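You operate a simulated robot arm through the tools that you are given. There is no shell and no other tool. Be economical: measure what you need, move in short steps, check, and stop when the job is done.

Carry out the task below with a simulated robot arm. There is one attempt and no reset: what you move stays moved.

TASK
Put one of the loose chestnuts from the cold bench in the orange bowl.
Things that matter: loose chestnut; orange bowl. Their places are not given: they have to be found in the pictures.

It is judged by the outcome, as a careful person would: the job done as asked, and still so three seconds after it is handed in. It fails if anything else is knocked over, pushed out of place, dropped, spilled or broken.

THE ROBOT
A 7-joint arm with a two-finger parallel gripper, fixed in place. Base frame: the origin is at the foot of the arm, x ahead of it, y to its left, z up; the work surface is at about z = 0. Lengths are in m, angles in degrees, forces in N, time in s.
With the tool pointing down near the work surface it reaches from about 0.22 to 0.58 m from the base axis. Its first joint turns from -66.0 to 66.0 degrees. Payload 2.5 kg.
Tool frame: the origin (TCP) lies between the finger pads and is the grasp point; the fingertips stand 0.023 m ahead of it; z points along the fingers, y is the line along which they close. The gripper opens to 0.094 m. The fingers are 0.038 m wide and 0.01 m thick; the gripper's body (0.054 by 0.096 m) begins 0.039 m behind the TCP.
Orientation is that of the tool frame in the base frame, as a unit quaternion [x, y, z, w]. With the fingers straight down and closing along the base's y, the tool's x points along the base's -x, its y along +y and its z along -z.

THE INTERFACE
- The arm moves only by the tool move_arm. Its argument "rows" is one flat list of numbers, 5 for each row, row after row: the closure, from 0 (fully open) to 1 (shut), then the shift along the tool's x, y, z in m, then the turn about the tool's z in degrees. In form: [jaw, x, y, z, twist, jaw, x, y, z, twist, ...]. A call has 1 to 20 rows; each row is the pose to reach, as a shift and turn from the pose commanded when the call began, along the tool's axes at that moment. A row lasts 0.2 s, in which the tool goes at most 0.05 m and 8.6 degrees; a call with a longer step from one row to the next is refused whole, and so is a gripper value outside its range. A pose out of reach is approached as far as the arm can. The call stops where the force on the tool passes 40 N (or 10 N more than at its start, if that is more) or the arm is blocked; 0.2 s more then pass. The fingers move at their own pace (about 0.108 m/s each) and stop on an object; they squeeze with about 42 N. The grip force told is the motor's: it shows also when the fingers shut on nothing. Time passes only in rows, and 0.2 s behind the last, so rows that repeat a pose let the fingers close. It gives the time, the measured TCP pose, the force on the tool (base axes), the opening and the grip force at its end, in the units of the frame above (readings bear some noise), and new pictures: "views" is both (left out), scene, wrist or none.
- Cameras (640 x 400 px; columns grow to the right, rows downward): "scene" is fixed at [0.0932, -0.3964, 0.5405]; the picture's right is [0.96, -0.27, 0.00], its down [-0.16, -0.58, -0.80] and it looks along [0.21, 0.77, -0.60] (base axes); focal length 332 px, centre (320, 200). "wrist" rides on the gripper at [-0.039, 0, -0.044] in the tool frame; the picture's right is [0.00, -1.00, 0.00], its down [0.97, 0.00, -0.24] and it looks along [0.24, 0.00, 0.97] (tool axes); focal length 218 px, centre (320, 200).
- point_at(camera, pixels): for up to 12 pixels [column, row] of the newest picture of that camera ("zoom" is the newest enlarged one), the place [x, y, z] in the base frame of the surface seen there, good to about 0.003 m. No time passes.
- close_up(camera, box): a new picture of the part [left, top, right, bottom] of that camera's present view, enlarged. No time passes.
- sign_off(): hands the job in; it is judged then, once.

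Work in short steps. Measure before you move; look again where a grasp or a placing could have gone wrong, and mend it. You have 60 turns and 100 pictures in all, the two below and enlarged ones among them. Open the gripper and draw the arm clear of the work before you hand the job in, unless the task says otherwise; then end with one line.

The tools are called after "Request:" by a JSON object that holds its "method" and its "body". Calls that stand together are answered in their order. move_arm: Moves the arm, as the interface text tells. Its arguments: {"type":"object","properties":{"rows":{"type":"array"},"views":{"type":"string","enum":["both","scene","wrist","none"]}},"required":["rows"]} The other tools are called the same way: point_at (camera, pixels) gives the place of the surface under pixels of a picture; close_up (camera, box) takes an enlarged picture of a part of a camera's view; sign_off () hands the job in.

At the start:

```text
clock: 0.0
eef_pos: [0.2704, 0.2054, 0.2396]
orientation: [0.0, 1.0, 0.0, 0.0]
force: [-0.2, -0.7, -0.3]
grip_width: 0.0942
gripper_force: 0.0
```

scene: 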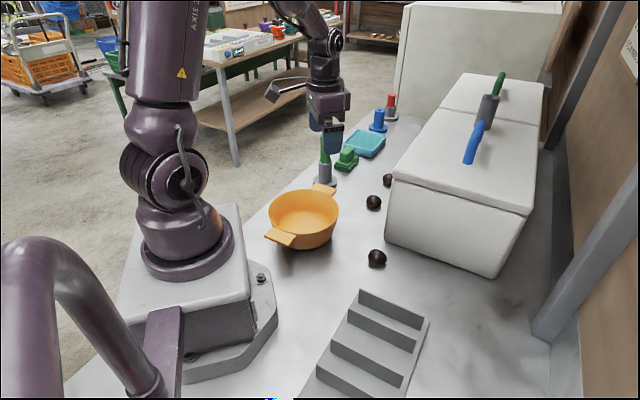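
wrist: 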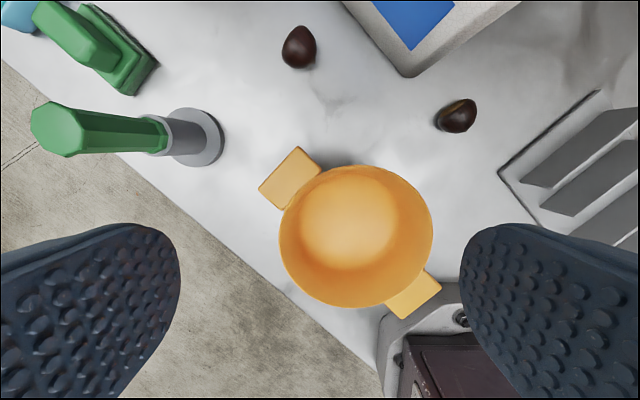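

The scene shows three chestnuts near (377,258), (374,202), (388,180) and the orange bowl near (304,215). I'll measure them and look closer.

Request:
{"method": "point_at", "body": {"camera": "scene", "pixels": [[377, 257], [374, 202], [388, 180], [305, 230], [270, 212], [338, 212], [303, 190], [322, 187], [280, 237], [395, 240], [360, 300], [325, 180]]}}

Request:
{"method": "point_at", "body": {"camera": "wrist", "pixels": [[456, 116], [299, 47], [350, 230], [290, 178], [415, 295], [281, 240], [432, 230], [360, 168], [350, 304], [405, 70], [505, 175]]}}

Request:
{"method": "close_up", "body": {"camera": "scene", "box": [240, 140, 440, 290]}}

```text
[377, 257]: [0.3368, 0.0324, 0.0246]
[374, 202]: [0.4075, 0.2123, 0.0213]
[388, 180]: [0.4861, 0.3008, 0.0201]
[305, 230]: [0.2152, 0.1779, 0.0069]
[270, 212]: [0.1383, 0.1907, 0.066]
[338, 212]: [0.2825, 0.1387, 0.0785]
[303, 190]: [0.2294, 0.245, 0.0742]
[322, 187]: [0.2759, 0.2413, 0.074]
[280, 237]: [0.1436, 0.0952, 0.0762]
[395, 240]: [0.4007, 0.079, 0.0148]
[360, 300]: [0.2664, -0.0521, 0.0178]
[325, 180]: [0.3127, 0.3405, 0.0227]
```

```text
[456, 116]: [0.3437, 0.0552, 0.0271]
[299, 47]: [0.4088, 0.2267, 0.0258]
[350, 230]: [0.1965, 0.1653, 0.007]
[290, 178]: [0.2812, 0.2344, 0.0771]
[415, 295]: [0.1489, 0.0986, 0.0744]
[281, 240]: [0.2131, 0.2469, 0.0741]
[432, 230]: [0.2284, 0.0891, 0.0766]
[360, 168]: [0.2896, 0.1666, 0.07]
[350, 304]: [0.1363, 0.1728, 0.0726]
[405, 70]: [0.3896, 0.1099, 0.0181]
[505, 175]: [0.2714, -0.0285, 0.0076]
```

```text
2.67 times, centred on (340, 215) of scene
```

zoom: 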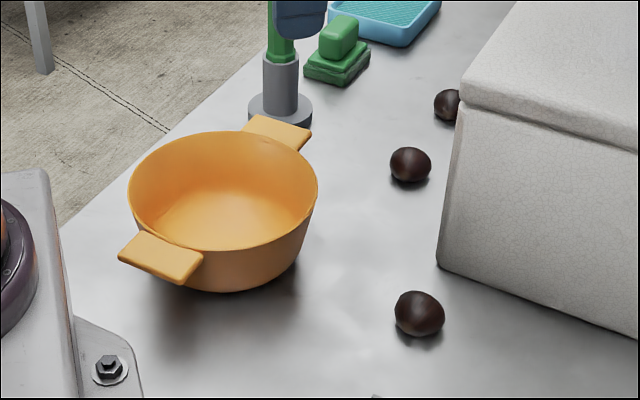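

I need the clearances around the near chestnut: box corner and height, and the rack's edge.

Request:
{"method": "point_at", "body": {"camera": "scene", "pixels": [[384, 240], [393, 178], [490, 277], [530, 215], [360, 290], [429, 318], [366, 257], [387, 258], [377, 249], [377, 267], [402, 170]]}}

Request:
{"method": "point_at", "body": {"camera": "wrist", "pixels": [[437, 118], [475, 112], [455, 100], [456, 131], [375, 25], [598, 92], [283, 47], [316, 47], [299, 27], [299, 67]]}}

Request:
{"method": "close_up", "body": {"camera": "wrist", "box": [380, 50, 540, 150]}}

```text
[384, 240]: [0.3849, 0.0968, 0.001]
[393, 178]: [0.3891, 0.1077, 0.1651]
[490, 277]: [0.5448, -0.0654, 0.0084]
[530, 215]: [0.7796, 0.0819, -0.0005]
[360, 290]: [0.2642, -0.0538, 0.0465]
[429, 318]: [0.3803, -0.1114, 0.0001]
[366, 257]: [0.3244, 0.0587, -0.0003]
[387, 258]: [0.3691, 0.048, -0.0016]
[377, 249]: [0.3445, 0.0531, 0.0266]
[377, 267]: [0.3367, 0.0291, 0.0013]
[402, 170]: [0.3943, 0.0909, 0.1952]
```

```text
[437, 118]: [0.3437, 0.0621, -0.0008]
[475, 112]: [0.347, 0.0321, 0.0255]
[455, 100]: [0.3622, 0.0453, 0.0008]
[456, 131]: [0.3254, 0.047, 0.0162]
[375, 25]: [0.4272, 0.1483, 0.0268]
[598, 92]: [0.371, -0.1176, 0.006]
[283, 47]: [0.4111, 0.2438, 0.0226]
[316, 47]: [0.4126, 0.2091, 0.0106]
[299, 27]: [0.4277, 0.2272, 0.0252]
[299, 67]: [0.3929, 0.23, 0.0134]
```

```text
4.00 times, centred on (460, 100) of wrist
```

zoom: 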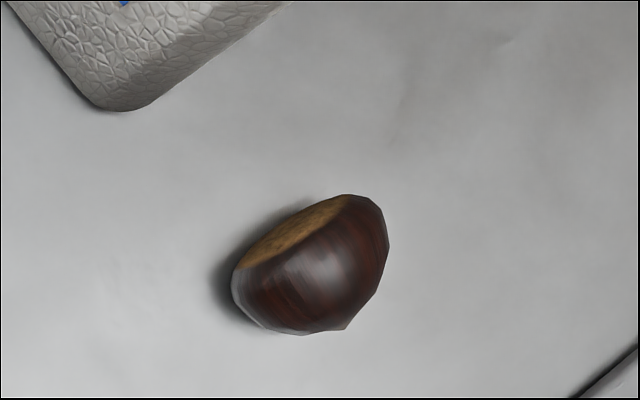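

The near chestnut is centred at about (0.344, 0.046), 0.035 wide and 0.027 high. The box corner is at (0.389, 0.105) and about 0.2 m tall. I go above the chestnut with a 25° turn, which keeps the gripper clear of the box, then check.

Request:
{"method": "move_arm", "body": {"rows": [0, -0.0184, -0.04, 0, -6.25, 0, -0.0368, -0.08, 0, -12.5, 0, -0.0552, -0.12, 0, -18.75, 0, -0.0736, -0.159, 0, -25, 0, -0.0736, -0.159, 0, -25]}}

```text
clock: 1.2
eef_pos: [0.3443, 0.0469, 0.2392]
orientation: [-0.217, 0.976, 0.0, 0.0]
force: [0.6, -0.2, -0.4]
grip_width: 0.0939
gripper_force: 0.1
```

scene: 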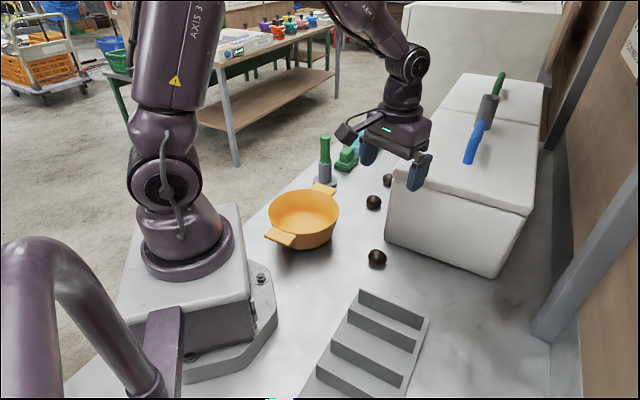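
wrist: 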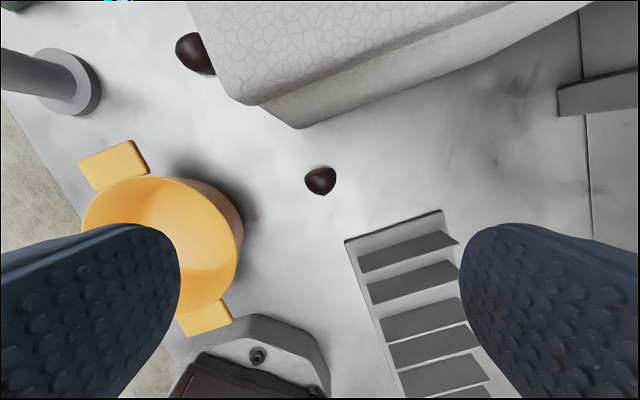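

The chestnut sits at (320,180) in the wrist view, on the closing centreline. I check its position, the black part sticking out at scene (347,133), and the box's lid edge.

Request:
{"method": "point_at", "body": {"camera": "scene", "pixels": [[347, 133], [338, 138], [352, 140], [420, 175], [367, 152]]}}

Request:
{"method": "point_at", "body": {"camera": "wrist", "pixels": [[320, 180], [306, 180], [334, 180], [320, 168], [320, 194], [298, 127], [252, 104], [400, 80]]}}

```text
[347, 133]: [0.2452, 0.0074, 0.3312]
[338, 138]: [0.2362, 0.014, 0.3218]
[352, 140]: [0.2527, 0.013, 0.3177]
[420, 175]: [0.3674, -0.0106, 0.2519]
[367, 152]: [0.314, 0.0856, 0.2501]
```

```text
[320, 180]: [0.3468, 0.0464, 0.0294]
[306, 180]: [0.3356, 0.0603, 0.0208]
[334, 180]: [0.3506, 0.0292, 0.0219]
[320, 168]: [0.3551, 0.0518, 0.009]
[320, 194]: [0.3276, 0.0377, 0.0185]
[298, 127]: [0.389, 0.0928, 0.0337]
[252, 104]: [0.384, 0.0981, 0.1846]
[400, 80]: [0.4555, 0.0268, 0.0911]
```

The centre is still (0.344, 0.046) and there's clearance all round. I descend most of the way and check.

Request:
{"method": "move_arm", "body": {"rows": [0, 0, 0, 0.04, 0, 0, 0, 0, 0.08, 0, 0, 0, 0, 0.115, 0, 0, 0, 0, 0.145, 0, 0, 0, 0, 0.145, 0]}}

```text
clock: 2.4
eef_pos: [0.3423, 0.0474, 0.0937]
orientation: [-0.216, 0.976, 0.0, 0.0]
force: [0.1, -0.6, 0.1]
grip_width: 0.0939
gripper_force: 0.0
```

scene: 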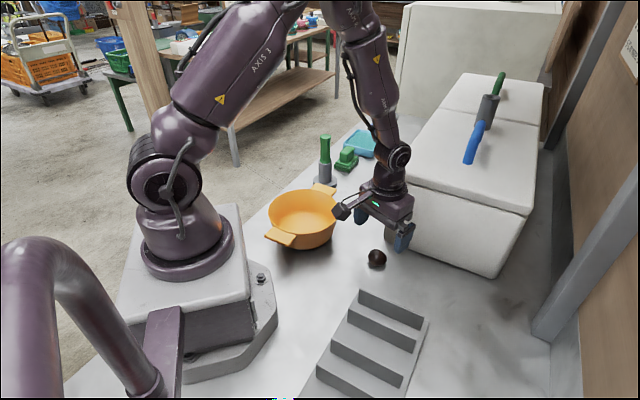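
wrist: 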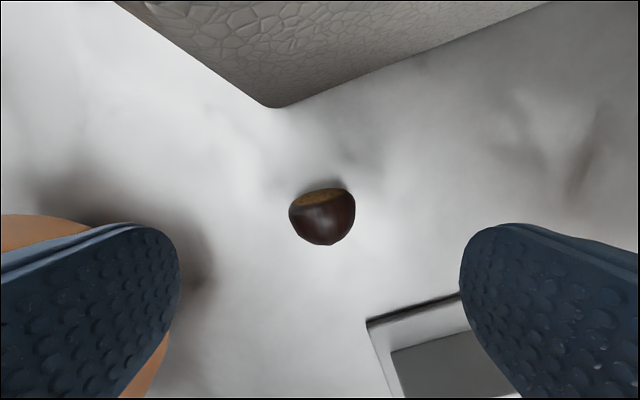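

The chestnut is centred at (322,217). I check the rack corner at (367,320), and where the chestnut lies now.

Request:
{"method": "point_at", "body": {"camera": "wrist", "pixels": [[368, 322], [455, 294], [322, 188], [322, 217], [322, 244], [290, 212], [354, 208]]}}

```text
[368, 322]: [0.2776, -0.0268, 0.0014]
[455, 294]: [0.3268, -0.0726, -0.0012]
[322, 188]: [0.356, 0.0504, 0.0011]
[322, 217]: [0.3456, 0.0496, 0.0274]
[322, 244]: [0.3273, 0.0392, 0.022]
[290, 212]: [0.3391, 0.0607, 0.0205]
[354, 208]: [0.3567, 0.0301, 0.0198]
```

All clear of the rack. I descend to z≈0.027 with the jaws partly closed, then close on the chestnut.

Request:
{"method": "move_arm", "body": {"rows": [0.25, 0, 0, 0.025, 0, 0.25, 0, 0, 0.05, 0, 0.25, 0, 0, 0.067, 0, 0.25, 0, 0, 0.067, 0, 1, 0, 0, 0.067, 0, 1, 0, 0, 0.067, 0, 1, 0, 0, 0.067, 0]}}

```text
clock: 4.0
eef_pos: [0.3435, 0.0462, 0.0269]
orientation: [-0.217, 0.976, 0.0, 0.001]
force: [0.4, 0.0, 0.4]
grip_width: 0.0394
gripper_force: 41.9
```

scene: 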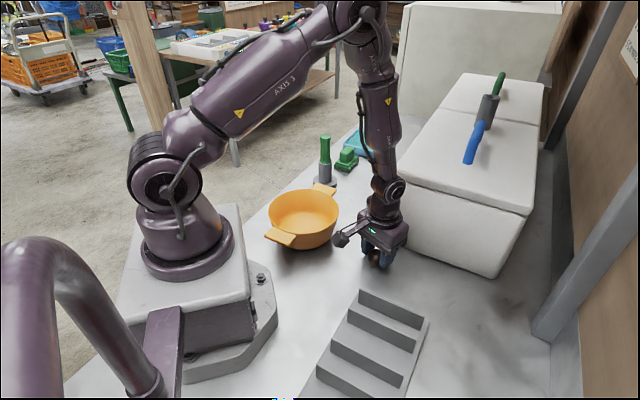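
wrist: 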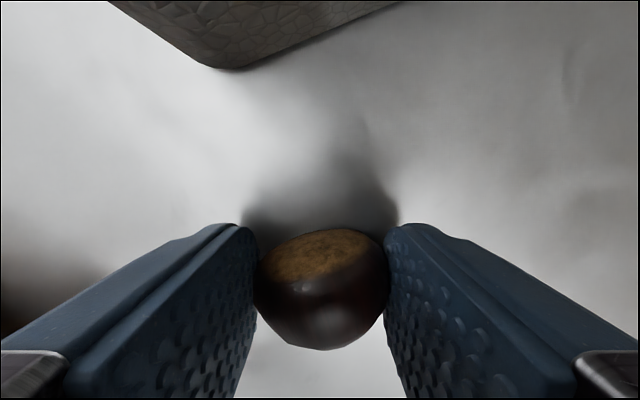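

The jaws hold the chestnut at a 39 mm opening and 42 N. I lift straight up to z≈0.19.

Request:
{"method": "move_arm", "body": {"rows": [1, 0, 0, -0.02, 0, 1, 0, 0, -0.05, 0, 1, 0, 0, -0.085, 0, 1, 0, 0, -0.125, 0, 1, 0, 0, -0.165, 0, 1, 0, 0, -0.165, 0]}}

```text
clock: 5.4
eef_pos: [0.3431, 0.0472, 0.1934]
orientation: [-0.216, 0.976, 0.0, 0.0]
force: [0.3, -0.1, -0.3]
grip_width: 0.0393
gripper_force: 42.0
```

scene: 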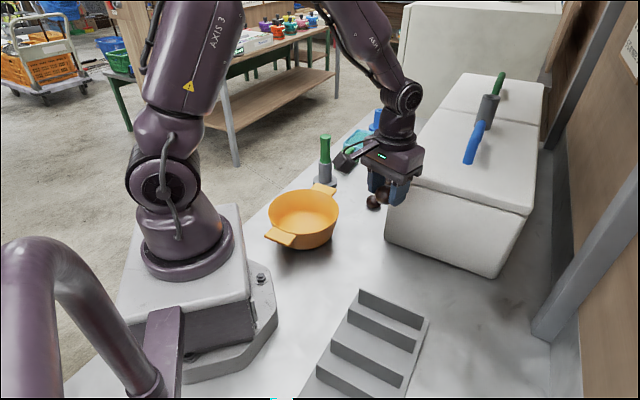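
wrist: 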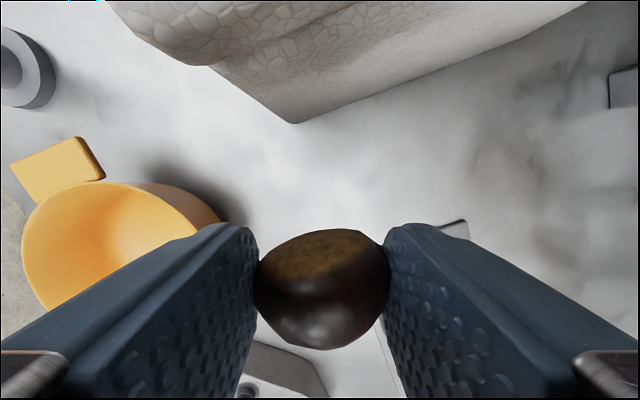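

The chestnut is held securely. The bowl centre is (0.213, 0.168), so I move above it at this height.

Request:
{"method": "move_arm", "body": {"rows": [1, 0.0132, 0.0331, 0, 0, 1, 0.0265, 0.0662, 0, 0, 1, 0.0397, 0.0993, 0, 0, 1, 0.053, 0.1324, 0, 0, 1, 0.0662, 0.1655, 0, 0, 1, 0.0662, 0.1655, 0, 0]}}

```text
clock: 6.8
eef_pos: [0.2126, 0.1692, 0.1914]
orientation: [-0.217, 0.976, 0.0, 0.0]
force: [-0.1, -0.5, -0.2]
grip_width: 0.0394
gripper_force: 41.7
```

scene: 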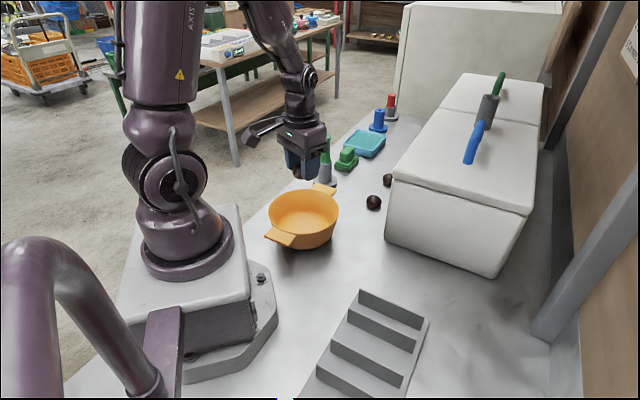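
wrist: 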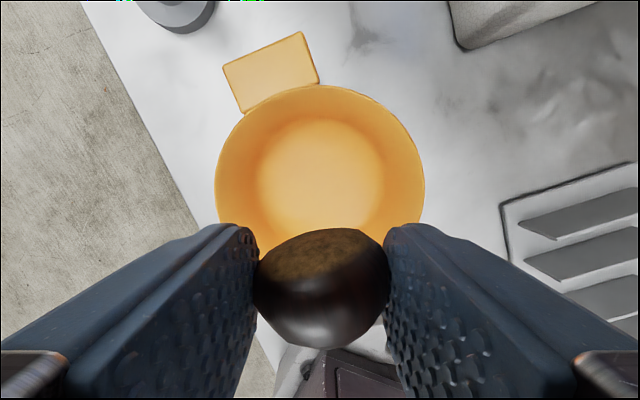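

Laterally centred (rim from column 216 to 424). I check the rim along the other direction before lowering.

Request:
{"method": "point_at", "body": {"camera": "wrist", "pixels": [[335, 88], [217, 185], [423, 185], [320, 180], [320, 225]]}}

Request:
{"method": "point_at", "body": {"camera": "scene", "pixels": [[270, 212], [337, 214], [302, 232], [290, 192], [276, 199]]}}

```text
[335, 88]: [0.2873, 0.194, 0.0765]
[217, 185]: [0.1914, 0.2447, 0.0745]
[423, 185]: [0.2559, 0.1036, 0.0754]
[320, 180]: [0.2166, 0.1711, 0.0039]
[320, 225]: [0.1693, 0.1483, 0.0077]
```

```text
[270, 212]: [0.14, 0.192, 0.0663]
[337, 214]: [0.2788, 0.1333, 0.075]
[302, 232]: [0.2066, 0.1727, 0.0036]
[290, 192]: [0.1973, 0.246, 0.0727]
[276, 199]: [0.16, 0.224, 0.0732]
```

The bowl centre is confirmed at about (0.212, 0.168), right below the TCP. I lower to z≈0.042, open partway and look.

Request:
{"method": "move_arm", "body": {"rows": [1, 0, 0, 0.04, 0, 1, 0, 0, 0.08, 0, 1, 0, 0, 0.115, 0, 1, 0, 0, 0.138, 0, 1, 0, 0, 0.149, 0, 1, 0, 0, 0.149, 0]}}

```text
clock: 8.2
eef_pos: [0.2145, 0.1688, 0.0434]
orientation: [-0.216, 0.976, 0.0, 0.001]
force: [0.3, 0.6, -0.4]
grip_width: 0.0393
gripper_force: 41.9
```

scene: 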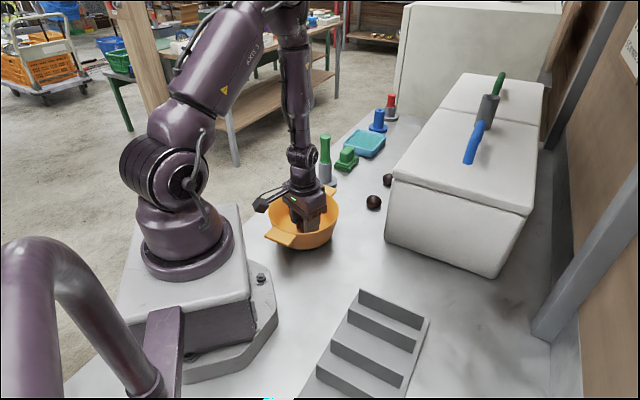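
wrist: 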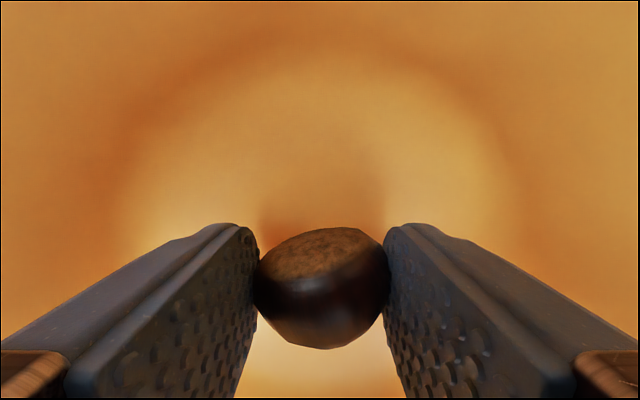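

No contact, and the chestnut hangs just above the bowl floor. I open to about 0.062 m, wait, and rise straight up.

Request:
{"method": "move_arm", "body": {"rows": [0.34, 0, 0, 0, 0, 0.34, 0, 0, 0, 0, 0.34, 0, 0, -0.02, 0, 0.34, 0, 0, -0.05, 0, 0.34, 0, 0, -0.09, 0, 0.34, 0, 0, -0.13, 0, 0.34, 0, 0, -0.17, 0, 0.34, 0, 0, -0.17, 0]}}

```text
clock: 10.0
eef_pos: [0.2129, 0.1703, 0.2125]
orientation: [-0.217, 0.976, 0.001, 0.001]
force: [0.2, -0.2, 0.1]
grip_width: 0.0621
gripper_force: 0.1
```

scene: 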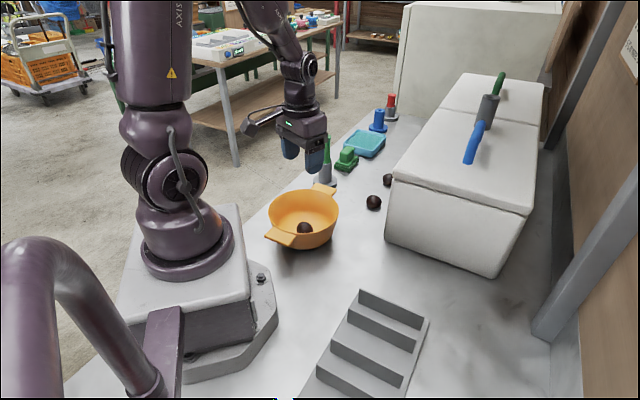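
wrist: 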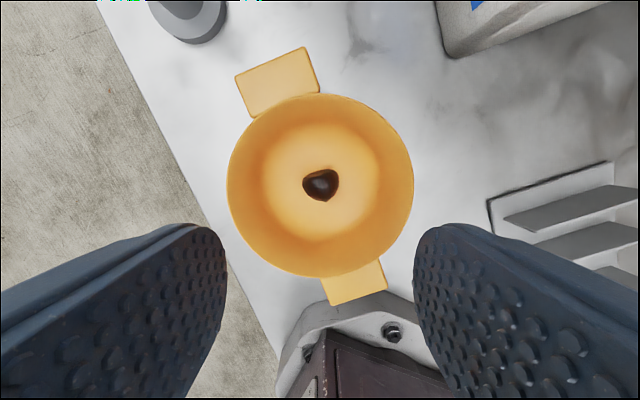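

The chestnut lies in the bowl at wrist (320,185), and nothing else has moved. I open fully and draw up and slightly away.

Request:
{"method": "move_arm", "body": {"rows": [0, -0.02, 0, -0.02, 0, 0, -0.05, 0, -0.03, 0, 0, -0.08, 0, -0.04, 0, 0, -0.08, 0, -0.04, 0], "views": "scene"}}

```text
clock: 11.0
eef_pos: [0.2857, 0.2029, 0.2531]
orientation: [-0.217, 0.976, 0.0, 0.0]
force: [0.6, 0.1, -0.7]
grip_width: 0.094
gripper_force: 0.1
```

scene: 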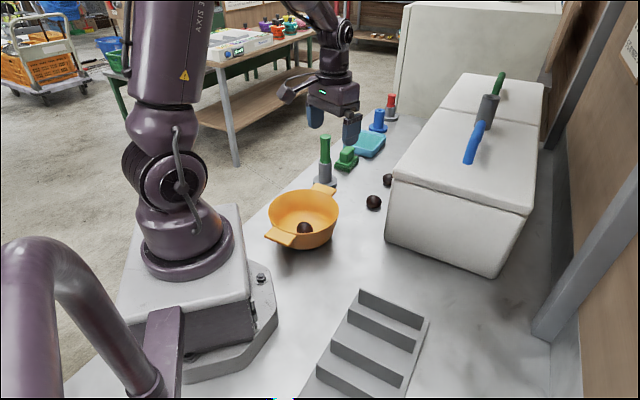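

The chestnut is at rest in the bowl (305,228) and the arm is clear, so I hand the job in.

Request:
{"method": "sign_off", "body": {}}

```text
The job is handed in.
```

One loose chestnut from the bench is in the orange bowl; nothing else was disturbed, and the arm is open and clear.
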